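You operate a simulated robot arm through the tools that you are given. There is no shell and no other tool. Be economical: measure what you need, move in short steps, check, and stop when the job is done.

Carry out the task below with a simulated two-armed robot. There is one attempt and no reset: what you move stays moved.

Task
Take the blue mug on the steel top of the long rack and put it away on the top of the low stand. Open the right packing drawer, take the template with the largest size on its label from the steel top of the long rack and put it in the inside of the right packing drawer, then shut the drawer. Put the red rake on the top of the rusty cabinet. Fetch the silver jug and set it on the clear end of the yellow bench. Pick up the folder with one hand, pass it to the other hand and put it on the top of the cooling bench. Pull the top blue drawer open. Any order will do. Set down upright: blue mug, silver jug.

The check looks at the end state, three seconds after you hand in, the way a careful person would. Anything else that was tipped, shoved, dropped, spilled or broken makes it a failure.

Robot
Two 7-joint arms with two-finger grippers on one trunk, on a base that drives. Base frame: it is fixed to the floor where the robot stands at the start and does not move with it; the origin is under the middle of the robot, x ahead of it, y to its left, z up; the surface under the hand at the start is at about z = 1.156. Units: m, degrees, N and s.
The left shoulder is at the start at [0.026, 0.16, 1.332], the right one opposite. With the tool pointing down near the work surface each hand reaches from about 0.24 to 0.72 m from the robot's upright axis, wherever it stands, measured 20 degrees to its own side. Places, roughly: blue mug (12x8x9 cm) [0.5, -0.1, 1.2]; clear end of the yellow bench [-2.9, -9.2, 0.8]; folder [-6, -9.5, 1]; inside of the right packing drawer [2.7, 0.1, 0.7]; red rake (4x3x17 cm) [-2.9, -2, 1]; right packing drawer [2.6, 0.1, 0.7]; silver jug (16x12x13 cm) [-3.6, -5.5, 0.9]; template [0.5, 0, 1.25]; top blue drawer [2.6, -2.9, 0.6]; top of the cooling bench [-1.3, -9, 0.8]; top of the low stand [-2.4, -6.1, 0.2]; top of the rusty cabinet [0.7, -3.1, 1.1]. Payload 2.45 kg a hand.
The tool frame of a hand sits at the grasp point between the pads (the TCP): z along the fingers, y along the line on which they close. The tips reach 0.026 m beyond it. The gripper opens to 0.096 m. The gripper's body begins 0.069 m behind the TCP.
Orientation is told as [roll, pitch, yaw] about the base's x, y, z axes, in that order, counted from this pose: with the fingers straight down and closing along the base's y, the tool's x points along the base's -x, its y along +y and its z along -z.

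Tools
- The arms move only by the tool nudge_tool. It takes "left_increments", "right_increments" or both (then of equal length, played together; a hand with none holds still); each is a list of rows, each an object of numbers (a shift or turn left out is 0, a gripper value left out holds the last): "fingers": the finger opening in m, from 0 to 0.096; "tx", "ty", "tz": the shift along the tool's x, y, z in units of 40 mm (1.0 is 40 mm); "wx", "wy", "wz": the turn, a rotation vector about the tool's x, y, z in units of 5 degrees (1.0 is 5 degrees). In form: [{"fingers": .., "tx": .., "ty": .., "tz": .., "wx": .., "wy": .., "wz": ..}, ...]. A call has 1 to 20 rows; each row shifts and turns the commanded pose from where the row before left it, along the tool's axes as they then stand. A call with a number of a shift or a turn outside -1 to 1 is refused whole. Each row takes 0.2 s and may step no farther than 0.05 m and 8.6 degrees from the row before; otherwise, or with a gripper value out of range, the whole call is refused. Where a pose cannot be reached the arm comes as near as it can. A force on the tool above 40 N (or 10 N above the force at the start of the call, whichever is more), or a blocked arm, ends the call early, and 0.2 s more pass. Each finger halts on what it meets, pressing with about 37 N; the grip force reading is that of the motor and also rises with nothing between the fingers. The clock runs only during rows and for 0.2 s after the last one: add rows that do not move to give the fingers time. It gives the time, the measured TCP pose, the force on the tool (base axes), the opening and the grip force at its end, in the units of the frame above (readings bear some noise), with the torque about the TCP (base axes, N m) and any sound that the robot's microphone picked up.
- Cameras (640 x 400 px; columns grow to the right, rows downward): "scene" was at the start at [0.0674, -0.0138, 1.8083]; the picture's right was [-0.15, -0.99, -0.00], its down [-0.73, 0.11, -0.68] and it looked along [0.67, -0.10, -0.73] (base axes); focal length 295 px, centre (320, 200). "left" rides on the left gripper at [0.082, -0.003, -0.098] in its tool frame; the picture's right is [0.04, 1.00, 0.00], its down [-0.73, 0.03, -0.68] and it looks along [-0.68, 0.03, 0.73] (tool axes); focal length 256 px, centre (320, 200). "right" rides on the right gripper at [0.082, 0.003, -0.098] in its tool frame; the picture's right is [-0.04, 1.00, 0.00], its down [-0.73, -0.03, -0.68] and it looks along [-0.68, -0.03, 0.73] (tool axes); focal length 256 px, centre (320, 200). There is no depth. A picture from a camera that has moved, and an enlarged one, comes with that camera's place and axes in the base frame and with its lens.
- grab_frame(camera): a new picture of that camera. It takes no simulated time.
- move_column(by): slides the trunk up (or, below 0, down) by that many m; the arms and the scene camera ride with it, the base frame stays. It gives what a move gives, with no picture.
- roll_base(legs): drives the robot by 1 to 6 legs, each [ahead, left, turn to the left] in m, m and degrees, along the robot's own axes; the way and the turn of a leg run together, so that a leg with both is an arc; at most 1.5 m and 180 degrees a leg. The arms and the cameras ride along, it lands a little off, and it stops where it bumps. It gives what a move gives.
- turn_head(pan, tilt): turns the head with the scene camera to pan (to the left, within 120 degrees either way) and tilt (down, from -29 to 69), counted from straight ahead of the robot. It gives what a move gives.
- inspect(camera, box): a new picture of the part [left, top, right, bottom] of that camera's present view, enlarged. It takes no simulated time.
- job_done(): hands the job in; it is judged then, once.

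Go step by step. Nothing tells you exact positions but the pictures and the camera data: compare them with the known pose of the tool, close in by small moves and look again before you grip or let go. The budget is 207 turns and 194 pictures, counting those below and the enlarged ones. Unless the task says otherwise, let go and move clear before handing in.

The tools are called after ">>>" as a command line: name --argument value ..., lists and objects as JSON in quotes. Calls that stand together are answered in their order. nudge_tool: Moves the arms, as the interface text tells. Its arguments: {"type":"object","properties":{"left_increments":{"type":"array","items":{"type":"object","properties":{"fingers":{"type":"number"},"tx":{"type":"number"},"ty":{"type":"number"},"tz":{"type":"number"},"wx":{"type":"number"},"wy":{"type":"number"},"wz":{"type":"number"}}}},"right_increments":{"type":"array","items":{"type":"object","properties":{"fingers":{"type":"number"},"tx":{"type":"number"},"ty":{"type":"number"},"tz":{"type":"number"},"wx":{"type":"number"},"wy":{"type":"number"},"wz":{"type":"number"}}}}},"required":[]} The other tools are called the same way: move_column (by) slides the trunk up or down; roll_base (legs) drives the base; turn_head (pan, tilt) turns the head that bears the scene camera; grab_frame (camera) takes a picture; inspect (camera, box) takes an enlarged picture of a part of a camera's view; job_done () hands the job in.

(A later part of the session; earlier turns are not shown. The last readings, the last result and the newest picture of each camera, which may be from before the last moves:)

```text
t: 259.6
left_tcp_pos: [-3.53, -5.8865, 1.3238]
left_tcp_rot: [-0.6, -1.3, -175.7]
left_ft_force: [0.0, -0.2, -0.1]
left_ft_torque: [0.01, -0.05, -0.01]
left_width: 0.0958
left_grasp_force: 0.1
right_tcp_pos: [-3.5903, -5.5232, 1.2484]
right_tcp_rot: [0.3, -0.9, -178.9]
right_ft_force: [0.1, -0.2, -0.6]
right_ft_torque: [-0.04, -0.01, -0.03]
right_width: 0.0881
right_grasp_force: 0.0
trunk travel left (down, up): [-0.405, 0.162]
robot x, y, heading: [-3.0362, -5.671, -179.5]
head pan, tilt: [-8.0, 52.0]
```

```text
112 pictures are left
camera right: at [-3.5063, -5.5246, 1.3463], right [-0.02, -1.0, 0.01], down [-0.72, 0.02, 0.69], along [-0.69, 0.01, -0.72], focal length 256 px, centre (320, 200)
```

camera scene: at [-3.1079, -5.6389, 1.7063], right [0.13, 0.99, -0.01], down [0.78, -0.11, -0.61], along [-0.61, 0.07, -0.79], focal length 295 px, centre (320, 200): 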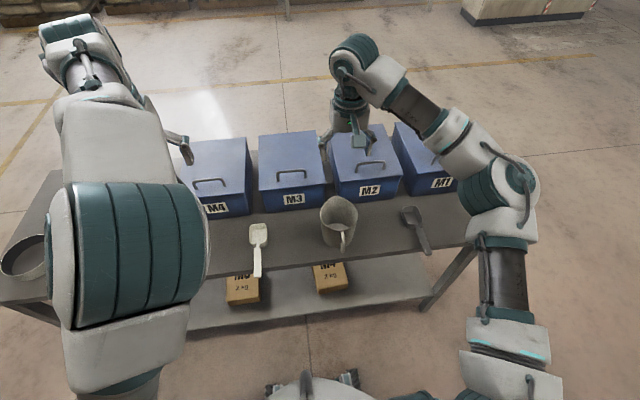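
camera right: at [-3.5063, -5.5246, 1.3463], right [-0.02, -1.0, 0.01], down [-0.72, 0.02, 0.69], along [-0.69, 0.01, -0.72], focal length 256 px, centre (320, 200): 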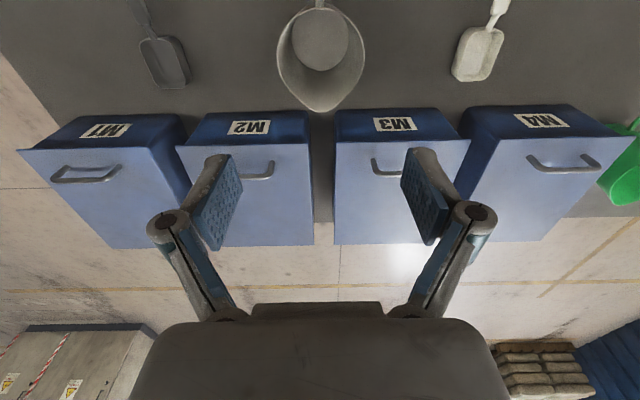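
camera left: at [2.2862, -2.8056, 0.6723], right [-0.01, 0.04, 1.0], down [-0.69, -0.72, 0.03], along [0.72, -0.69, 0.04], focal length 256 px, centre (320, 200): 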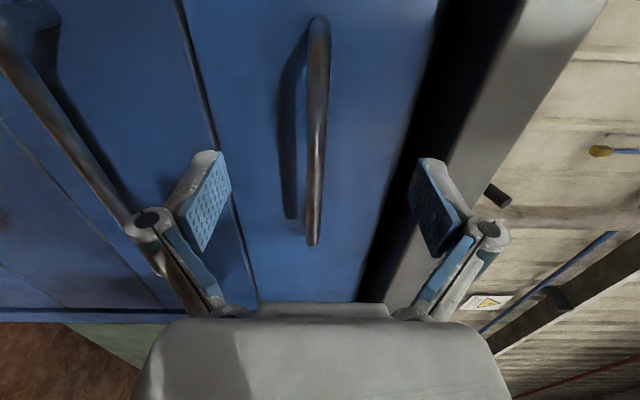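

Jug rim centre is about (-3.60, -5.526), roughly 11 cm wide, handle toward me. It's too wide to span, so I'll grip its right-hand wall with one finger inside. I move over that wall and look.

>>> nudge_tool --right_increments '[{"fingers": 0.06, "tx": -0.1, "ty": -0.45, "tz": 0.8}, {"tx": -0.1, "ty": -0.45, "tz": 0.8}, {"ty": -0.4, "tz": 0.8}]'

>>> grab_frame --camera "right"

>>> inspect --camera "scene" --box '[260, 100, 440, 270]'

```text
t: 260.4
left_tcp_pos: [-3.5303, -5.8787, 1.3238]
left_tcp_rot: [-0.2, -1.3, -175.6]
left_ft_force: [-0.8, 0.6, 0.7]
left_ft_torque: [-0.12, 0.0, 0.01]
left_width: 0.0961
left_grasp_force: 0.1
right_tcp_pos: [-3.6, -5.4648, 1.1508]
right_tcp_rot: [0.6, -0.9, -179.0]
right_ft_force: [-0.3, 0.2, -1.0]
right_ft_torque: [-0.08, -0.01, -0.01]
right_width: 0.06
right_grasp_force: 0.0
trunk travel left (down, up): [-0.405, 0.162]
robot x, y, heading: [-3.0375, -5.6692, -179.7]
head pan, tilt: [-8.0, 52.0]
```

```text
111 pictures are left
camera right: at [-3.517, -5.4661, 1.2484], right [-0.02, -1.0, 0.01], down [-0.72, 0.02, 0.69], along [-0.69, 0.01, -0.72], focal length 256 px, centre (320, 200)
```

right: 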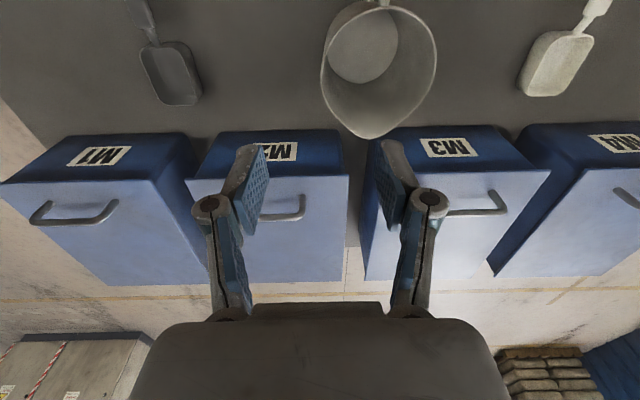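

```text
2.35 times, centred on (350, 185) of scene
camera zoom: at [-3.1083, -5.6363, 1.7063], right [0.13, 0.99, -0.01], down [0.78, -0.11, -0.61], along [-0.61, 0.07, -0.79], focal length 694 px, centre (249, 235)
```

zoom: 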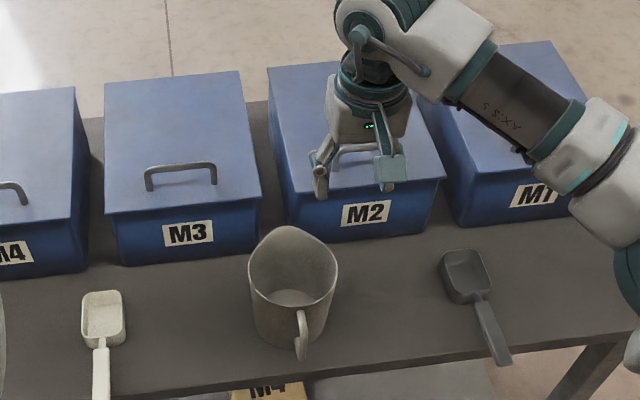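

Rim height comes out at z ≈ 0.975, wall at y ≈ -5.469. I descend to just above the rim and check the straddle.

>>> nudge_tool --right_increments '[{"tx": 0.37, "ty": 0.1, "tz": 0.8}, {"tz": 0.8}, {"tz": 0.8}, {"tz": 0.8}]'

>>> grab_frame --camera "right"

>>> inspect --camera "scene" --box '[280, 130, 400, 250]'

```text
t: 261.4
left_tcp_pos: [-3.5304, -5.8815, 1.3234]
left_tcp_rot: [-0.4, -1.3, -175.6]
left_ft_force: [-0.2, 0.3, 0.8]
left_ft_torque: [-0.04, -0.05, -0.03]
left_width: 0.0958
left_grasp_force: 0.1
right_tcp_pos: [-3.5876, -5.4706, 1.023]
right_tcp_rot: [0.4, -0.9, -178.9]
right_ft_force: [-0.4, 1.3, -0.2]
right_ft_torque: [-0.07, -0.01, 0.05]
right_width: 0.06
right_grasp_force: 0.0
trunk travel left (down, up): [-0.405, 0.162]
robot x, y, heading: [-3.0335, -5.6699, -179.6]
head pan, tilt: [-8.0, 52.0]
```

```text
109 pictures are left
camera right: at [-3.5044, -5.4723, 1.1207], right [-0.02, -1.0, 0.01], down [-0.72, 0.02, 0.69], along [-0.69, 0.01, -0.72], focal length 256 px, centre (320, 200)
```

right: 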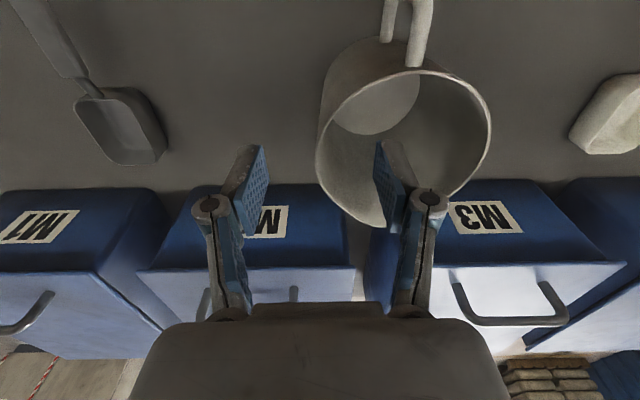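

```text
3.33 times, centred on (340, 190) of scene
camera zoom: at [-3.1087, -5.6351, 1.7062], right [0.13, 0.99, -0.01], down [0.78, -0.11, -0.61], along [-0.61, 0.07, -0.79], focal length 983 px, centre (253, 233)
```

zoom: 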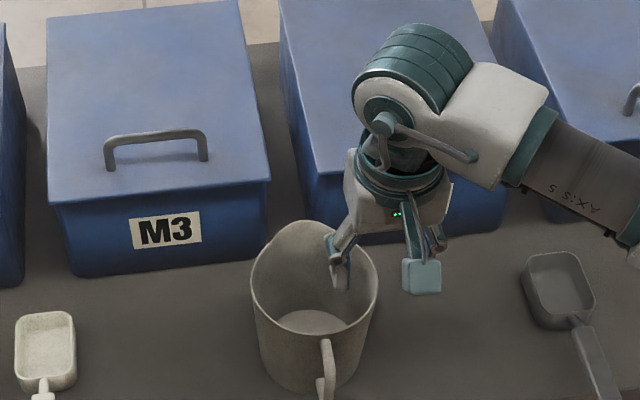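

The inner finger is over the jug's opening and the outer one clear outside. I go down and close on the wall.

>>> nudge_tool --right_increments '[{"tx": -0.1, "tz": 0.6}, {"tz": 0.6}, {"tz": 0.45}, {"fingers": 0}, {"fingers": 0}, {"fingers": 0}, {"fingers": 0}]'

>>> grab_frame --camera "right"

>>> inspect --camera "scene" --box '[280, 130, 400, 250]'

```text
t: 263.0
left_tcp_pos: [-3.53, -5.8976, 1.3206]
left_tcp_rot: [-1.0, -1.2, -175.5]
left_ft_force: [-0.1, 1.0, 0.0]
left_ft_torque: [0.01, 0.01, -0.06]
left_width: 0.096
left_grasp_force: 0.0
right_tcp_pos: [-3.5924, -5.4852, 0.9585]
right_tcp_rot: [-0.1, -0.9, -178.8]
right_ft_force: [0.1, -3.5, 5.7]
right_ft_torque: [-1.1, -0.03, -0.03]
right_width: 0.0343
right_grasp_force: 37.2
trunk travel left (down, up): [-0.405, 0.162]
robot x, y, heading: [-3.0359, -5.6711, -179.5]
head pan, tilt: [-8.0, 52.0]
```

```text
107 pictures are left
camera right: at [-3.5094, -5.4872, 1.0565], right [-0.02, -1.0, 0.0], down [-0.72, 0.01, 0.69], along [-0.69, 0.01, -0.72], focal length 256 px, centre (320, 200)
```

right: 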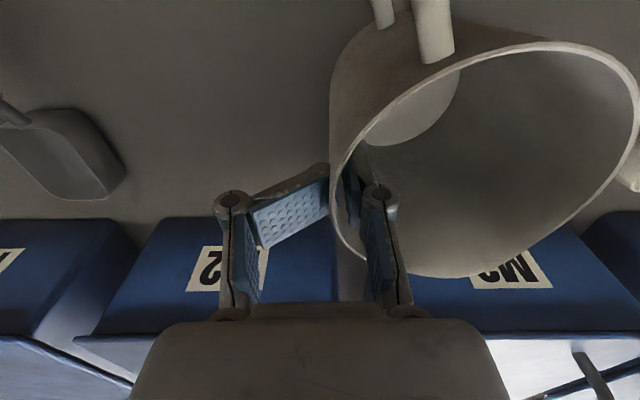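

```text
3.33 times, centred on (340, 190) of scene
camera zoom: at [-3.1071, -5.6656, 1.7066], right [0.13, 0.99, 0.0], down [0.78, -0.1, -0.61], along [-0.61, 0.08, -0.79], focal length 983 px, centre (253, 233)
```

zoom: 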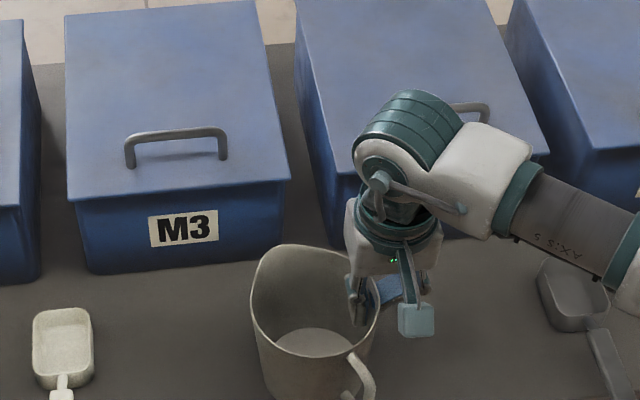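

The outer finger folded in because the rim sat too high between the knuckles. I reopen, raise 20 mm, recentre on the wall and regrip.

>>> nudge_tool --right_increments '[{"fingers": 0.06}, {"fingers": 0.06}, {"tz": -0.6}]'

>>> grab_frame --camera "right"

```text
t: 263.8
left_tcp_pos: [-3.5287, -5.9093, 1.3188]
left_tcp_rot: [-1.5, -1.1, -175.4]
left_ft_force: [-0.4, -0.9, -0.2]
left_ft_torque: [0.07, 0.03, -0.01]
left_width: 0.0959
left_grasp_force: 0.1
right_tcp_pos: [-3.5918, -5.4928, 0.985]
right_tcp_rot: [-0.6, -0.8, -178.8]
right_ft_force: [-0.3, -0.1, -0.6]
right_ft_torque: [0.07, -0.02, -0.01]
right_width: 0.0609
right_grasp_force: 0.4
trunk travel left (down, up): [-0.405, 0.162]
robot x, y, heading: [-3.0348, -5.6767, -179.4]
head pan, tilt: [-8.0, 52.0]
```

```text
105 pictures are left
camera right: at [-3.5086, -5.4966, 1.0829], right [-0.02, -1.0, -0.01], down [-0.72, 0.01, 0.69], along [-0.69, 0.02, -0.72], focal length 256 px, centre (320, 200)
```

right: 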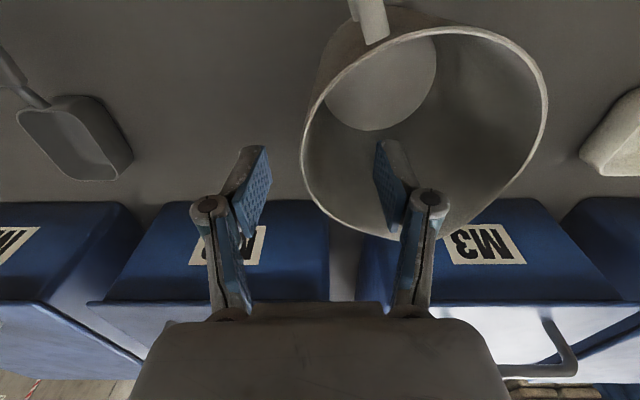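

The robot sways slightly after driving; I let it settle a moment and re-measure.

>>> nudge_tool --right_increments '[{}, {}, {}, {}, {}, {}, {}, {}, {}, {}]'

>>> nudge_tool --right_increments '[{}, {}, {}, {}, {}, {}, {}]'

>>> grab_frame --camera "right"

```text
t: 266.0
left_tcp_pos: [-3.5307, -5.893, 1.3218]
left_tcp_rot: [-1.0, -1.2, -175.6]
left_ft_force: [0.1, 1.3, -0.5]
left_ft_torque: [-0.06, 0.03, 0.0]
left_width: 0.0958
left_grasp_force: 0.0
right_tcp_pos: [-3.5922, -5.481, 0.9825]
right_tcp_rot: [0.1, -0.9, -178.8]
right_ft_force: [0.7, 0.8, -0.2]
right_ft_torque: [-0.04, -0.05, 0.0]
right_width: 0.0602
right_grasp_force: 0.0
trunk travel left (down, up): [-0.405, 0.162]
robot x, y, heading: [-3.0383, -5.6719, -179.3]
head pan, tilt: [-8.0, 52.0]
```

```text
t: 267.6
left_tcp_pos: [-3.53, -5.9024, 1.3206]
left_tcp_rot: [-1.2, -1.3, -175.6]
left_ft_force: [0.0, 0.1, -0.5]
left_ft_torque: [0.01, 0.01, 0.02]
left_width: 0.096
left_grasp_force: 0.0
right_tcp_pos: [-3.5923, -5.4893, 0.9835]
right_tcp_rot: [-0.3, -0.9, -178.9]
right_ft_force: [0.6, -0.2, -1.1]
right_ft_torque: [0.04, -0.03, -0.02]
right_width: 0.0602
right_grasp_force: 0.1
trunk travel left (down, up): [-0.405, 0.162]
robot x, y, heading: [-3.0339, -5.6754, -179.4]
head pan, tilt: [-8.0, 52.0]
```

```text
104 pictures are left
camera right: at [-3.5091, -5.4908, 1.0817], right [-0.02, -1.0, 0.0], down [-0.72, 0.01, 0.69], along [-0.69, 0.02, -0.72], focal length 256 px, centre (320, 200)
```

right: 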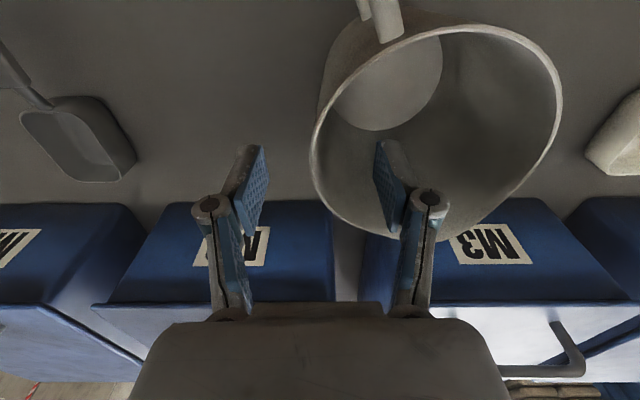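

Settled, with the wall now centred between the fingers. I lower 12 mm and close.

>>> nudge_tool --right_increments '[{"tz": 0.32, "ty": -0.05}, {"fingers": 0}, {"fingers": 0}, {"fingers": 0}, {"fingers": 0}]'

>>> grab_frame --camera "right"

```text
t: 268.8
left_tcp_pos: [-3.5283, -5.8996, 1.3213]
left_tcp_rot: [-1.1, -1.2, -175.5]
left_ft_force: [0.3, 0.5, -0.3]
left_ft_torque: [-0.01, 0.06, 0.02]
left_width: 0.0959
left_grasp_force: 0.1
right_tcp_pos: [-3.5908, -5.4843, 0.9718]
right_tcp_rot: [-0.1, -0.9, -178.8]
right_ft_force: [-1.0, -0.8, 8.6]
right_ft_torque: [-0.99, 0.0, -0.12]
right_width: 0.0059
right_grasp_force: 32.0
trunk travel left (down, up): [-0.405, 0.162]
robot x, y, heading: [-3.0315, -5.6732, -179.4]
head pan, tilt: [-8.0, 52.0]
```

```text
103 pictures are left
camera right: at [-3.5088, -5.4861, 1.0684], right [-0.02, -1.0, 0.0], down [-0.72, 0.01, 0.69], along [-0.69, 0.01, -0.72], focal length 256 px, centre (320, 200)
```

right: 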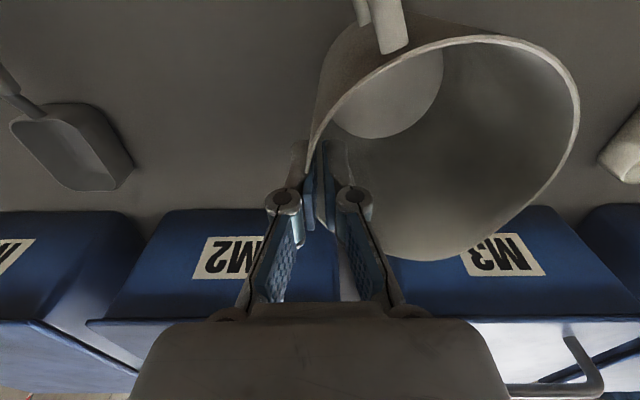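

Now the wall is clamped flat (6 mm). I lift slowly and check that the jug stays level.

>>> nudge_tool --right_increments '[{"tz": -0.3}, {"tz": -0.4}, {"tz": -0.6}, {"tz": -0.8}, {"tz": -0.8}, {}]'

>>> grab_frame --camera "right"

>>> inspect --camera "scene" --box '[260, 100, 440, 270]'

```text
t: 270.2
left_tcp_pos: [-3.5299, -5.9006, 1.3218]
left_tcp_rot: [-1.1, -1.1, -175.6]
left_ft_force: [0.3, 0.4, -0.6]
left_ft_torque: [0.02, -0.01, 0.01]
left_width: 0.0961
left_grasp_force: 0.1
right_tcp_pos: [-3.59, -5.4841, 1.0882]
right_tcp_rot: [-0.3, -0.8, -178.8]
right_ft_force: [-0.4, -0.3, -1.5]
right_ft_torque: [0.1, 0.01, 0.01]
right_width: 0.006
right_grasp_force: 31.5
trunk travel left (down, up): [-0.405, 0.162]
robot x, y, heading: [-3.0347, -5.6726, -179.5]
head pan, tilt: [-8.0, 52.0]
```

```text
102 pictures are left
camera right: at [-3.5077, -5.4869, 1.1853], right [-0.02, -1.0, 0.0], down [-0.72, 0.01, 0.69], along [-0.69, 0.01, -0.72], focal length 256 px, centre (320, 200)
```

right: 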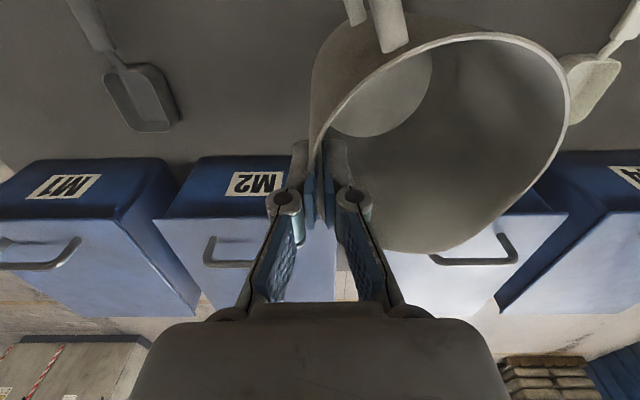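

```text
2.35 times, centred on (350, 185) of scene
camera zoom: at [-3.1086, -5.662, 1.7066], right [0.13, 0.99, 0.0], down [0.78, -0.1, -0.61], along [-0.61, 0.08, -0.79], focal length 694 px, centre (249, 235)
```

zoom: 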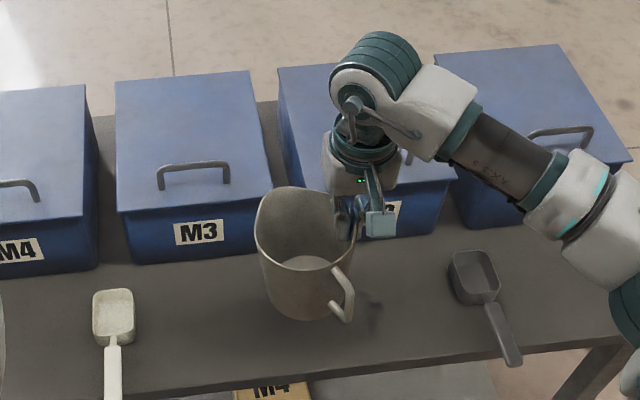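

The jug hangs level. I lift it high above the boxes and slide back south, then turn toward the far wall.

>>> nudge_tool --right_increments '[{"tz": -0.8}, {"tz": -0.8}, {"tz": -0.8}, {"tz": -0.8}, {"tz": -0.8}, {"tz": -0.6}, {}]'

>>> roll_base --legs '[[0, 1.4, 0], [0, 0, 90]]'

>>> turn_head --pan 0 --tilt 30

>>> grab_frame --camera "scene"

```text
t: 271.8
left_tcp_pos: [-3.5293, -5.9004, 1.32]
left_tcp_rot: [-1.1, -1.2, -175.5]
left_ft_force: [0.0, -0.2, -0.3]
left_ft_torque: [-0.02, -0.02, 0.0]
left_width: 0.0961
left_grasp_force: 0.0
right_tcp_pos: [-3.5874, -5.4854, 1.2712]
right_tcp_rot: [-0.1, -0.9, -178.7]
right_ft_force: [0.0, -0.1, -2.0]
right_ft_torque: [0.08, 0.0, -0.04]
right_width: 0.006
right_grasp_force: 32.2
trunk travel left (down, up): [-0.405, 0.162]
robot x, y, heading: [-3.0306, -5.6729, -179.3]
head pan, tilt: [-8.0, 52.0]
```

```text
t: 282.6
left_tcp_pos: [-2.8154, -7.5779, 1.3227]
left_tcp_rot: [-0.7, -1.2, -86.4]
left_ft_force: [-0.5, -0.5, 0.6]
left_ft_torque: [-0.03, -0.07, 0.02]
left_width: 0.0963
left_grasp_force: 0.1
right_tcp_pos: [-3.2311, -7.6289, 1.2703]
right_tcp_rot: [0.2, -0.8, -89.8]
right_ft_force: [-1.9, -0.3, -2.4]
right_ft_torque: [-0.03, 0.0, -0.02]
right_width: 0.0061
right_grasp_force: 31.5
trunk travel left (down, up): [-0.405, 0.162]
robot x, y, heading: [-3.024, -7.081, -90.4]
head pan, tilt: [-8.0, 52.0]
```

```text
t: 283.5
left_tcp_pos: [-2.8104, -7.5734, 1.3232]
left_tcp_rot: [-1.0, -1.4, -86.5]
left_ft_force: [-1.0, -0.2, -0.1]
left_ft_torque: [-0.04, -0.02, 0.0]
left_width: 0.096
left_grasp_force: 0.1
right_tcp_pos: [-3.2263, -7.6246, 1.2726]
right_tcp_rot: [0.0, -1.0, -89.9]
right_ft_force: [-0.3, -0.2, -3.0]
right_ft_torque: [-0.04, 0.09, -0.01]
right_width: 0.006
right_grasp_force: 31.7
trunk travel left (down, up): [-0.405, 0.162]
robot x, y, heading: [-3.025, -7.0818, -90.3]
head pan, tilt: [0.0, 30.0]
```

```text
100 pictures are left
camera scene: at [-3.032, -7.1683, 1.7387], right [-1.0, 0.01, 0.0], down [0.01, 0.5, -0.86], along [0.0, -0.86, -0.5], focal length 295 px, centre (320, 200)
```

scene: 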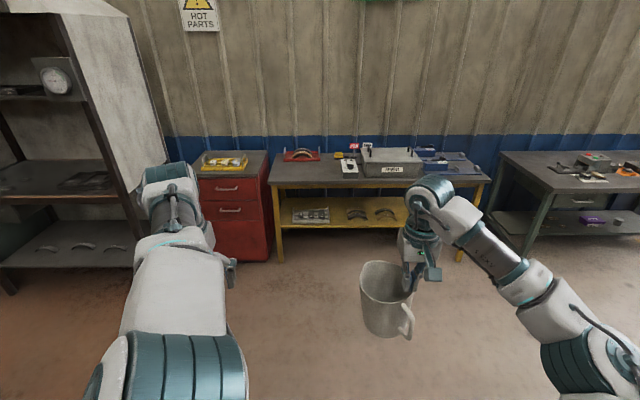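

The yellow bench's left end is clear (around x -2.9, y -9.1); a red arch lies at its back. I drive up to it.

>>> roll_base --legs '[[0.85, 0.15, 0], [0.5, 0.08, 0]]'

>>> turn_head --pan -8 --tilt 50

>>> nudge_tool --right_increments '[{}, {}, {}, {}, {}, {}, {}, {}, {}, {}, {}, {}, {}, {}, {}]'

>>> grab_frame --camera "scene"

>>> grab_frame --camera "right"

```text
t: 290.6
left_tcp_pos: [-2.5818, -8.927, 1.3246]
left_tcp_rot: [-1.2, -1.6, -86.5]
left_ft_force: [0.0, -0.3, -0.3]
left_ft_torque: [-0.03, 0.05, 0.0]
left_width: 0.0962
left_grasp_force: 0.1
right_tcp_pos: [-2.9991, -8.9767, 1.2743]
right_tcp_rot: [-0.4, -1.1, -89.7]
right_ft_force: [-0.6, 0.9, -2.3]
right_ft_torque: [-0.05, 0.15, 0.0]
right_width: 0.0058
right_grasp_force: 31.5
trunk travel left (down, up): [-0.405, 0.162]
robot x, y, heading: [-2.7984, -8.434, -90.4]
head pan, tilt: [0.0, 30.0]
```

```text
t: 291.5
left_tcp_pos: [-2.5849, -8.9256, 1.3252]
left_tcp_rot: [-1.1, -1.5, -86.7]
left_ft_force: [0.6, -0.6, 0.6]
left_ft_torque: [0.0, 0.02, 0.01]
left_width: 0.0958
left_grasp_force: 0.0
right_tcp_pos: [-3.0004, -8.9747, 1.2745]
right_tcp_rot: [-0.2, -1.2, -89.9]
right_ft_force: [-0.4, 0.3, -1.4]
right_ft_torque: [-0.02, 0.09, 0.0]
right_width: 0.006
right_grasp_force: 31.5
trunk travel left (down, up): [-0.405, 0.162]
robot x, y, heading: [-2.7975, -8.4354, -90.5]
head pan, tilt: [-8.0, 50.0]
```

```text
t: 294.7
left_tcp_pos: [-2.5838, -8.9237, 1.3241]
left_tcp_rot: [-1.2, -1.5, -86.6]
left_ft_force: [0.4, 0.1, -0.8]
left_ft_torque: [0.02, 0.03, 0.03]
left_width: 0.0959
left_grasp_force: 0.1
right_tcp_pos: [-3.0013, -8.9752, 1.2749]
right_tcp_rot: [-0.1, -1.2, -89.9]
right_ft_force: [0.8, -0.4, -2.7]
right_ft_torque: [-0.03, 0.12, 0.0]
right_width: 0.0058
right_grasp_force: 31.4
trunk travel left (down, up): [-0.405, 0.162]
robot x, y, heading: [-2.8045, -8.4305, -90.4]
head pan, tilt: [-8.0, 50.0]
```

```text
99 pictures are left
camera scene: at [-2.8159, -8.5074, 1.7093], right [-0.99, 0.15, 0.0], down [0.11, 0.76, -0.64], along [-0.09, -0.63, -0.77], focal length 295 px, centre (320, 200)
```

scene: 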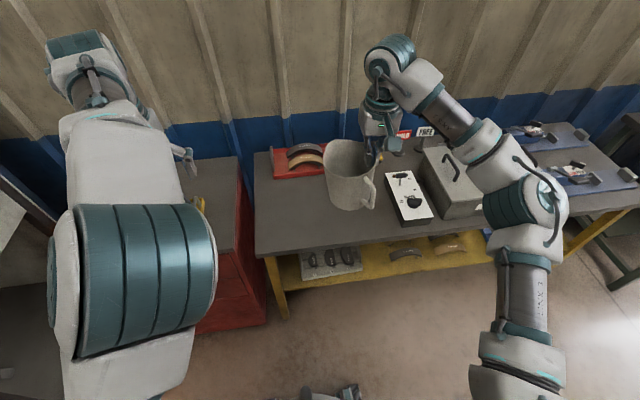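

```text
98 pictures are left
camera right: at [-2.9978, -8.8915, 1.3724], right [1.0, -0.04, 0.0], down [-0.03, -0.72, 0.69], along [-0.03, -0.69, -0.72], focal length 256 px, centre (320, 200)
```

right: 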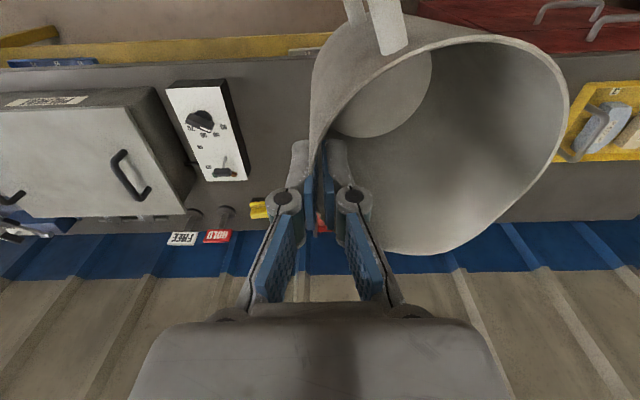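

The clear area is about x -2.7…-3.17, y -9.02…-9.33. I drive 15 cm closer and then lower the jug to (-2.93, -9.15).

>>> roll_base --legs '[[0.15, 0.015, 0.3]]'

>>> nudge_tool --right_increments '[{"tx": -0.4}, {"tx": -0.35}, {"tz": 0.8}, {"tz": 0.8}, {"tz": 0.8}, {"tz": 0.8}, {"tz": 0.8}, {}, {}]'

>>> grab_frame --camera "scene"

>>> grab_frame --camera "right"

```text
t: 296.0
left_tcp_pos: [-2.5744, -9.0702, 1.3272]
left_tcp_rot: [-1.0, -1.6, -86.3]
left_ft_force: [-0.6, -0.1, 0.4]
left_ft_torque: [-0.02, -0.03, -0.01]
left_width: 0.096
left_grasp_force: 0.0
right_tcp_pos: [-2.9893, -9.1235, 1.2768]
right_tcp_rot: [0.0, -1.4, -89.7]
right_ft_force: [-0.7, 0.7, -2.2]
right_ft_torque: [-0.04, 0.09, 0.02]
right_width: 0.0062
right_grasp_force: 32.0
trunk travel left (down, up): [-0.405, 0.162]
robot x, y, heading: [-2.79, -8.5837, -90.3]
head pan, tilt: [-8.0, 50.0]
```

```text
t: 298.0
left_tcp_pos: [-2.5696, -9.0693, 1.3266]
left_tcp_rot: [-1.1, -1.7, -86.4]
left_ft_force: [-0.9, -0.2, 1.0]
left_ft_torque: [0.03, -0.05, 0.02]
left_width: 0.096
left_grasp_force: 0.2
right_tcp_pos: [-2.987, -9.154, 1.1191]
right_tcp_rot: [-0.1, -1.4, -89.7]
right_ft_force: [-0.1, -0.3, -1.3]
right_ft_torque: [-0.02, 0.12, -0.01]
right_width: 0.006
right_grasp_force: 32.2
trunk travel left (down, up): [-0.405, 0.162]
robot x, y, heading: [-2.7902, -8.5839, -90.3]
head pan, tilt: [-8.0, 50.0]
```

```text
97 pictures are left
camera scene: at [-2.8044, -8.6566, 1.7093], right [-0.99, 0.14, 0.0], down [0.11, 0.76, -0.64], along [-0.09, -0.63, -0.77], focal length 295 px, centre (320, 200)
```

scene: 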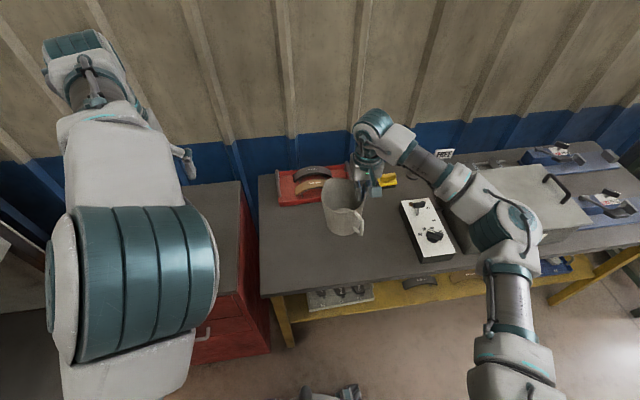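

```text
96 pictures are left
camera right: at [-2.9844, -9.0713, 1.2154], right [1.0, -0.03, 0.0], down [-0.02, -0.72, 0.7], along [-0.03, -0.7, -0.72], focal length 256 px, centre (320, 200)
```

right: 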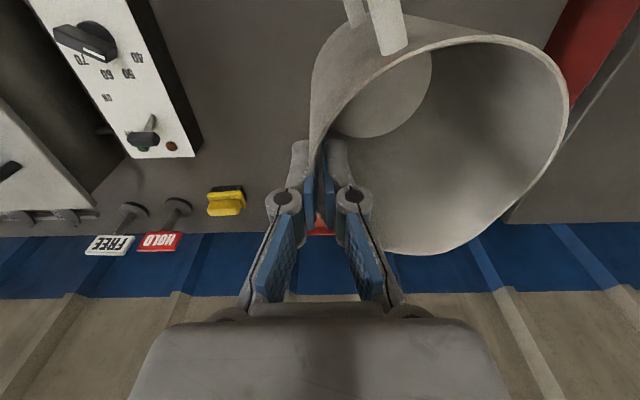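

Jug is over the clear area. I lower it slowly until it touches.

>>> nudge_tool --right_increments '[{"tz": 0.8}, {"tz": 0.8}, {"tz": 0.8}, {"tz": 0.6}, {"tz": 0.2}, {"tz": 0.15}, {"tz": 0.15}]'

>>> inspect --camera "scene" --box '[260, 130, 500, 290]'

```text
t: 299.6
left_tcp_pos: [-2.5689, -9.0691, 1.3262]
left_tcp_rot: [-1.3, -1.7, -86.2]
left_ft_force: [-0.1, 0.7, 0.4]
left_ft_torque: [0.02, 0.0, -0.02]
left_width: 0.0959
left_grasp_force: 0.1
right_tcp_pos: [-2.9859, -9.1594, 0.9785]
right_tcp_rot: [-0.1, -1.5, -89.8]
right_ft_force: [0.4, -0.5, -1.2]
right_ft_torque: [-0.01, 0.13, 0.0]
right_width: 0.0061
right_grasp_force: 31.8
trunk travel left (down, up): [-0.405, 0.162]
robot x, y, heading: [-2.7883, -8.5861, -90.4]
head pan, tilt: [-8.0, 50.0]
```

```text
2.50 times, centred on (380, 210) of scene
camera zoom: at [-2.8027, -8.6572, 1.7092], right [-0.99, 0.14, 0.0], down [0.11, 0.76, -0.64], along [-0.09, -0.63, -0.77], focal length 737 px, centre (170, 175)
```

zoom: 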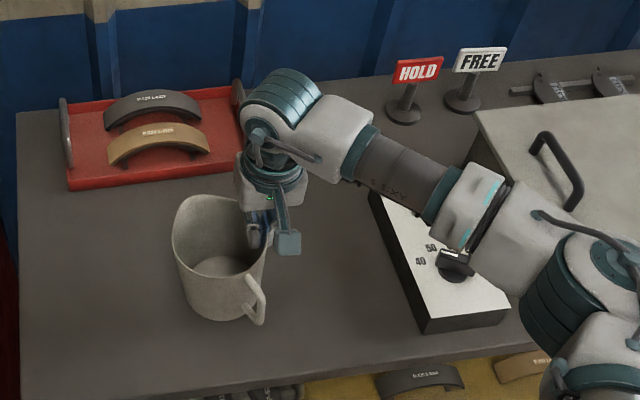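

>>> nudge_tool --right_increments '[{"tz": 0.1}, {"tz": 0.1}, {"tz": 0.1}, {"tz": 0.1}, {"tz": 0.1}, {"tz": 0.1}, {"tz": 0.1}, {"tz": 0.1}]'

>>> inspect --camera "scene" --box '[260, 130, 500, 290]'

```text
t: 301.4
left_tcp_pos: [-2.57, -9.069, 1.3263]
left_tcp_rot: [-1.2, -1.8, -86.3]
left_ft_force: [0.6, -0.7, -1.0]
left_ft_torque: [-0.01, 0.0, -0.01]
left_width: 0.0959
left_grasp_force: 0.0
right_tcp_pos: [-2.9864, -9.1603, 0.9472]
right_tcp_rot: [-0.3, -1.4, -89.7]
right_ft_force: [0.1, -0.2, -2.6]
right_ft_torque: [0.0, 0.09, 0.02]
right_width: 0.0058
right_grasp_force: 31.8
trunk travel left (down, up): [-0.405, 0.162]
robot x, y, heading: [-2.7888, -8.5814, -90.0]
head pan, tilt: [-8.0, 50.0]
```

```text
2.50 times, centred on (380, 210) of scene
camera zoom: at [-2.8025, -8.657, 1.7092], right [-0.99, 0.14, 0.0], down [0.11, 0.76, -0.64], along [-0.09, -0.63, -0.77], focal length 737 px, centre (170, 175)
```

zoom: 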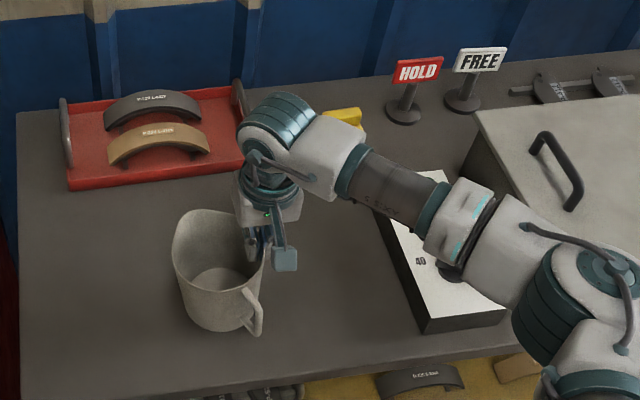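

Not yet in contact, and the forearm is getting low over the white box. I raise the trunk 16 cm and lower the hand instead, so the forearm slopes clear.

>>> move_column --by 0.16

>>> nudge_tool --right_increments '[{"tz": 0.8}, {"tz": 0.8}, {"tz": 0.8}, {"tz": 0.8}, {"tz": 0.7}]'

>>> grab_frame --camera "scene"

```text
t: 303.3
left_tcp_pos: [-2.5694, -9.0637, 1.4948]
left_tcp_rot: [-1.2, -2.6, -86.3]
left_ft_force: [-0.3, 0.4, -0.1]
left_ft_torque: [0.03, 0.0, 0.01]
left_width: 0.096
left_grasp_force: 0.0
right_tcp_pos: [-2.9865, -9.1613, 1.1054]
right_tcp_rot: [-0.2, -1.5, -89.7]
right_ft_force: [-0.4, 0.2, -2.2]
right_ft_torque: [-0.03, 0.13, 0.0]
right_width: 0.006
right_grasp_force: 31.7
trunk travel left (down, up): [-0.565, 0.002]
robot x, y, heading: [-2.7885, -8.5811, -90.3]
head pan, tilt: [-8.0, 50.0]
```

```text
t: 304.5
left_tcp_pos: [-2.569, -9.0625, 1.4952]
left_tcp_rot: [-1.2, -2.7, -86.2]
left_ft_force: [0.4, 0.0, 0.4]
left_ft_torque: [0.0, 0.0, -0.03]
left_width: 0.0961
left_grasp_force: 0.0
right_tcp_pos: [-2.9877, -9.1638, 0.9502]
right_tcp_rot: [-0.1, -1.4, -89.8]
right_ft_force: [-0.4, 0.1, -1.4]
right_ft_torque: [0.01, 0.11, 0.01]
right_width: 0.0057
right_grasp_force: 31.7
trunk travel left (down, up): [-0.565, 0.002]
robot x, y, heading: [-2.7881, -8.5836, -90.0]
head pan, tilt: [-8.0, 50.0]
```

```text
93 pictures are left
camera scene: at [-2.8023, -8.6468, 1.8689], right [-0.99, 0.14, 0.0], down [0.11, 0.76, -0.64], along [-0.09, -0.63, -0.77], focal length 295 px, centre (320, 200)
```

scene: 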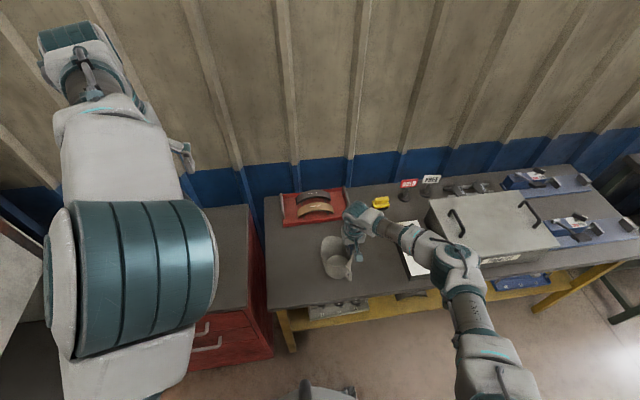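

>>> nudge_tool --right_increments '[{"tz": 0.2}, {"tz": 0.12}, {"tz": 0.12}, {"tz": 0.12}, {"tz": 0.12}, {"tz": 0.12}, {"tz": 0.12}, {"tz": 0.12}, {"tz": 0.12}, {"tz": 0.12}, {"tz": 0.12}, {"tz": 0.12}]'

>>> inspect --camera "scene" --box '[260, 170, 460, 310]'

>>> grab_frame --camera "right"

```text
t: 307.1
left_tcp_pos: [-2.566, -9.0608, 1.4967]
left_tcp_rot: [-1.4, -2.9, -86.3]
left_ft_force: [0.3, -0.4, -0.3]
left_ft_torque: [0.02, -0.01, 0.03]
left_width: 0.0962
left_grasp_force: 0.1
right_tcp_pos: [-2.9841, -9.165, 0.8908]
right_tcp_rot: [-0.3, -1.6, -89.6]
right_ft_force: [2.8, 1.6, 27.8]
right_ft_torque: [-0.09, -1.16, 0.05]
right_width: 0.0058
right_grasp_force: 33.1
trunk travel left (down, up): [-0.565, 0.002]
robot x, y, heading: [-2.7877, -8.5821, -90.3]
head pan, tilt: [-8.0, 50.0]
```

```text
2.86 times, centred on (360, 240) of scene
camera zoom: at [-2.798, -8.6389, 1.8694], right [-0.99, 0.14, 0.0], down [0.11, 0.76, -0.64], along [-0.09, -0.64, -0.77], focal length 842 px, centre (206, 86)
```

zoom: 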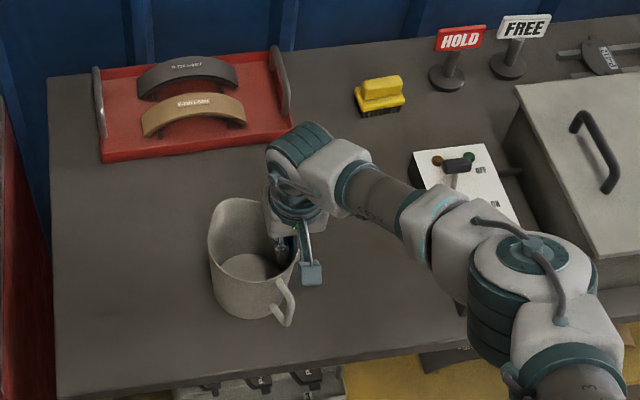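

```text
91 pictures are left
camera right: at [-2.981, -9.0808, 0.9877], right [1.0, -0.03, 0.0], down [-0.02, -0.72, 0.7], along [-0.03, -0.7, -0.72], focal length 256 px, centre (320, 200)
```

right: 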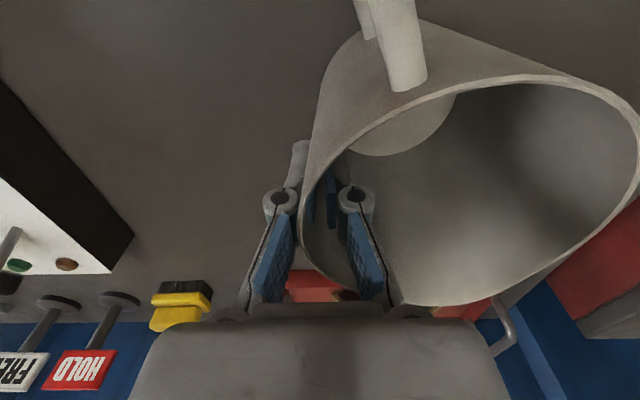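

The jug is on the bench (contact force up). I open modestly and lift straight up.

>>> nudge_tool --right_increments '[{"tz": -0.1}, {"fingers": 0.045}, {"fingers": 0.045}, {"fingers": 0.045}, {"tz": -0.5}, {"tz": -0.7}, {"tz": -0.8}, {"tz": -0.8}, {"tz": -0.8}, {"tz": -0.8}]'

>>> inspect --camera "scene" --box '[260, 170, 460, 310]'

>>> grab_frame --camera "right"

```text
t: 309.3
left_tcp_pos: [-2.5696, -9.0625, 1.4953]
left_tcp_rot: [-1.4, -2.9, -86.1]
left_ft_force: [-0.4, -0.6, 0.2]
left_ft_torque: [0.02, 0.01, -0.01]
left_width: 0.0961
left_grasp_force: 0.1
right_tcp_pos: [-2.9856, -9.1599, 1.0705]
right_tcp_rot: [-0.3, -1.3, -89.6]
right_ft_force: [0.0, 0.2, -0.5]
right_ft_torque: [0.01, 0.0, 0.01]
right_width: 0.0454
right_grasp_force: 0.1
trunk travel left (down, up): [-0.565, 0.002]
robot x, y, heading: [-2.7914, -8.5811, -90.4]
head pan, tilt: [-8.0, 50.0]
```

```text
2.86 times, centred on (360, 240) of scene
camera zoom: at [-2.802, -8.6444, 1.869], right [-0.99, 0.14, 0.0], down [0.11, 0.76, -0.64], along [-0.09, -0.63, -0.77], focal length 842 px, centre (206, 86)
```

zoom: 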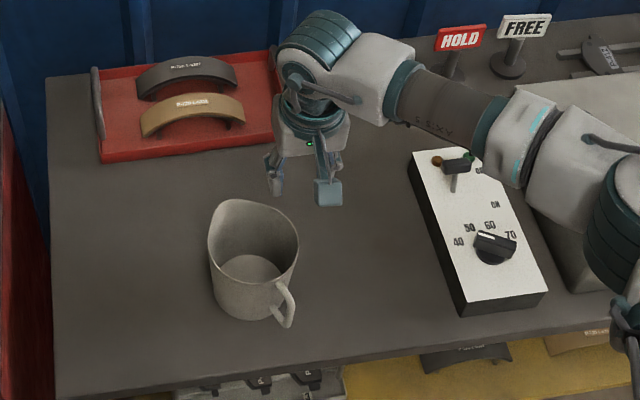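

```text
89 pictures are left
camera right: at [-2.9823, -9.0765, 1.1662], right [1.0, -0.03, 0.0], down [-0.02, -0.72, 0.7], along [-0.03, -0.7, -0.72], focal length 256 px, centre (320, 200)
```

right: 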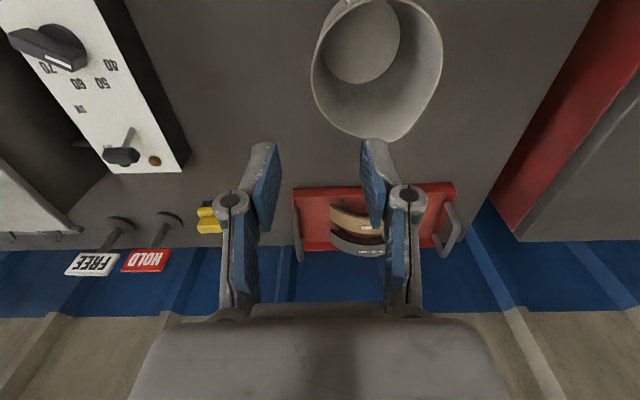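

The jug stands upright on the clear end. Now the folder: I raise the hand, back off and drive west along the wall.

>>> nudge_tool --right_increments '[{"tz": -1, "fingers": 0.08}, {"tz": -1}, {"tz": -1}, {"tz": -1}, {"tz": -1}, {"tz": -1}, {"tz": -1}, {"tz": -1}]'

>>> roll_base --legs '[[-0.4, 0, 0.4], [0, -1.4, 0]]'

>>> turn_head --pan -30 --tilt 32

>>> grab_frame --camera "scene"

```text
t: 311.1
left_tcp_pos: [-2.5682, -9.0624, 1.4964]
left_tcp_rot: [-1.3, -2.8, -86.3]
left_ft_force: [0.0, 0.2, 0.4]
left_ft_torque: [0.01, 0.03, 0.0]
left_width: 0.0958
left_grasp_force: 0.1
right_tcp_pos: [-2.9851, -9.1545, 1.3893]
right_tcp_rot: [-0.1, -1.4, -89.7]
right_ft_force: [0.3, -0.4, -0.1]
right_ft_torque: [0.03, -0.01, -0.02]
right_width: 0.08
right_grasp_force: 0.1
trunk travel left (down, up): [-0.565, 0.002]
robot x, y, heading: [-2.7901, -8.5839, -90.1]
head pan, tilt: [-8.0, 50.0]
```

```text
t: 320.1
left_tcp_pos: [-3.9609, -8.6672, 1.496]
left_tcp_rot: [-1.2, -2.9, -85.9]
left_ft_force: [0.0, 0.1, -0.6]
left_ft_torque: [-0.02, -0.02, -0.01]
left_width: 0.0962
left_grasp_force: 0.0
right_tcp_pos: [-4.3773, -8.7605, 1.3872]
right_tcp_rot: [-0.2, -1.4, -89.4]
right_ft_force: [-0.5, 0.5, 0.4]
right_ft_torque: [-0.04, -0.03, 0.02]
right_width: 0.08
right_grasp_force: 0.1
trunk travel left (down, up): [-0.565, 0.002]
robot x, y, heading: [-4.1781, -8.1847, -90.0]
head pan, tilt: [-8.0, 50.0]
```

```text
t: 321.0
left_tcp_pos: [-3.9609, -8.6616, 1.4978]
left_tcp_rot: [-1.3, -3.1, -86.0]
left_ft_force: [-0.2, -0.1, -0.3]
left_ft_torque: [-0.01, -0.01, 0.0]
left_width: 0.0962
left_grasp_force: 0.1
right_tcp_pos: [-4.3755, -8.7567, 1.3901]
right_tcp_rot: [-0.2, -1.6, -89.4]
right_ft_force: [0.1, -1.1, -0.1]
right_ft_torque: [-0.02, 0.0, -0.01]
right_width: 0.0798
right_grasp_force: 0.2
trunk travel left (down, up): [-0.565, 0.002]
robot x, y, heading: [-4.1824, -8.1873, -89.8]
head pan, tilt: [-30.0, 32.0]
```

```text
88 pictures are left
camera scene: at [-4.2292, -8.2525, 1.8953], right [-0.87, 0.5, 0.0], down [0.26, 0.46, -0.85], along [-0.42, -0.73, -0.53], focal length 295 px, centre (320, 200)
```

scene: 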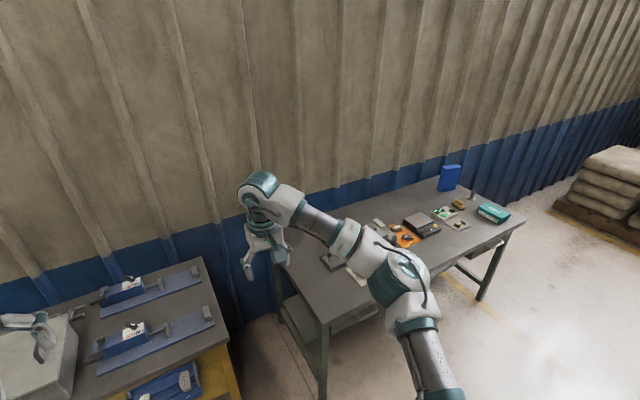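

>>> roll_base --legs '[[0, -1.4, 0]]'

>>> turn_head --pan -12 --tilt 40

>>> grab_frame --camera "scene"

```text
t: 327.9
left_tcp_pos: [-5.3426, -8.669, 1.4981]
left_tcp_rot: [-1.3, -3.1, -85.6]
left_ft_force: [-0.3, -0.8, 0.2]
left_ft_torque: [0.0, -0.02, -0.01]
left_width: 0.0963
left_grasp_force: 0.0
right_tcp_pos: [-5.7574, -8.7656, 1.39]
right_tcp_rot: [-0.2, -1.5, -89.1]
right_ft_force: [0.4, 0.0, 0.1]
right_ft_torque: [0.0, 0.02, 0.0]
right_width: 0.0801
right_grasp_force: 0.0
trunk travel left (down, up): [-0.565, 0.002]
robot x, y, heading: [-5.5677, -8.1992, -89.5]
head pan, tilt: [-30.0, 32.0]
```

```text
t: 328.7
left_tcp_pos: [-5.3399, -8.6647, 1.4983]
left_tcp_rot: [-1.3, -3.2, -85.7]
left_ft_force: [-0.5, -0.7, 1.2]
left_ft_torque: [-0.02, -0.01, -0.02]
left_width: 0.0957
left_grasp_force: 0.0
right_tcp_pos: [-5.7543, -8.7619, 1.3924]
right_tcp_rot: [-0.2, -1.8, -88.9]
right_ft_force: [-0.2, 0.3, -0.3]
right_ft_torque: [0.0, 0.01, 0.03]
right_width: 0.08
right_grasp_force: 0.1
trunk travel left (down, up): [-0.565, 0.002]
robot x, y, heading: [-5.5676, -8.1976, -89.3]
head pan, tilt: [-12.0, 40.0]
```

```text
87 pictures are left
camera scene: at [-5.5829, -8.2662, 1.8831], right [-0.98, 0.2, 0.0], down [0.13, 0.63, -0.76], along [-0.15, -0.75, -0.65], focal length 295 px, centre (320, 200)
```

scene: 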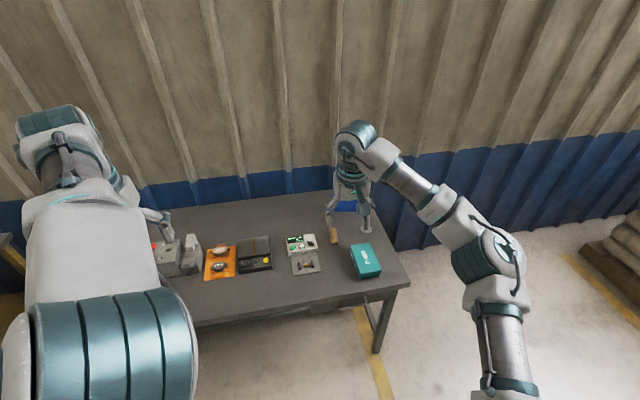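

>>> roll_base --legs '[[0.1, -0.3, -0.5]]'

>>> grab_frame --camera "scene"

>>> grab_frame --camera "right"

```text
t: 330.8
left_tcp_pos: [-5.6388, -8.7673, 1.4983]
left_tcp_rot: [-1.5, -3.1, -86.0]
left_ft_force: [0.5, 1.3, -0.1]
left_ft_torque: [0.01, -0.02, 0.03]
left_width: 0.0959
left_grasp_force: 0.0
right_tcp_pos: [-6.0541, -8.8594, 1.3937]
right_tcp_rot: [-0.5, -1.8, -89.6]
right_ft_force: [1.4, 0.0, 0.9]
right_ft_torque: [0.02, -0.01, 0.02]
right_width: 0.0802
right_grasp_force: 0.1
trunk travel left (down, up): [-0.565, 0.002]
robot x, y, heading: [-5.8671, -8.2966, -90.3]
head pan, tilt: [-12.0, 40.0]
```

```text
86 pictures are left
camera scene: at [-5.8893, -8.3645, 1.8831], right [-0.98, 0.21, 0.0], down [0.14, 0.63, -0.76], along [-0.16, -0.75, -0.65], focal length 295 px, centre (320, 200)
```

scene: 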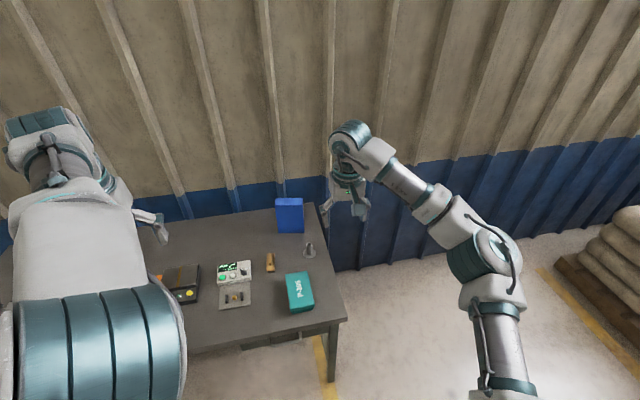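

```text
85 pictures are left
camera right: at [-6.0513, -8.7748, 1.4897], right [1.0, -0.03, -0.01], down [-0.02, -0.71, 0.7], along [-0.03, -0.7, -0.71], focal length 256 px, centre (320, 200)
```

right: 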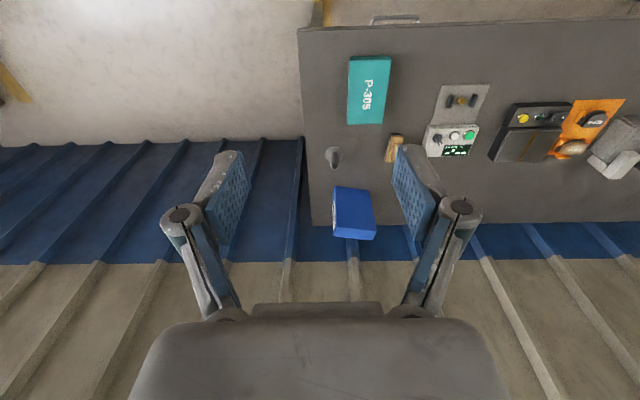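

>>> inspect --camera "scene" --box '[240, 170, 360, 290]'

>>> inspect --camera "right" --box '[280, 120, 420, 250]'

```text
3.33 times, centred on (300, 230) of scene
camera zoom: at [-5.8893, -8.3645, 1.8831], right [-0.98, 0.21, 0.0], down [0.14, 0.63, -0.76], along [-0.16, -0.75, -0.65], focal length 983 px, centre (387, 100)
```

zoom: 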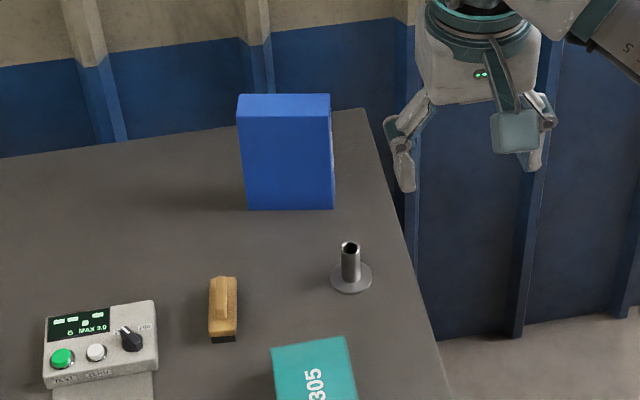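

```text
3.08 times, centred on (350, 185) of right
camera zoom: at [-6.0513, -8.7748, 1.4897], right [1.0, -0.03, -0.01], down [-0.02, -0.71, 0.7], along [-0.03, -0.7, -0.71], focal length 788 px, centre (228, 246)
```

zoom: 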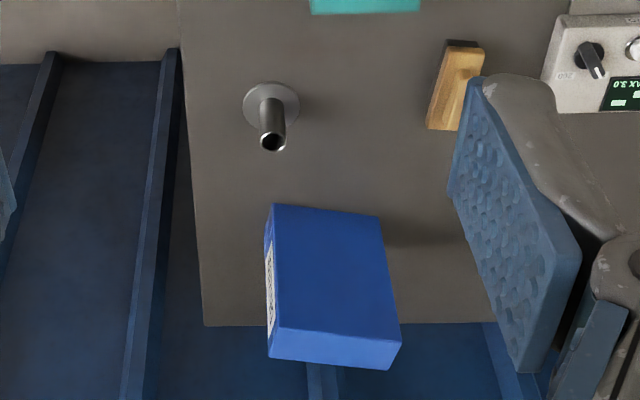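

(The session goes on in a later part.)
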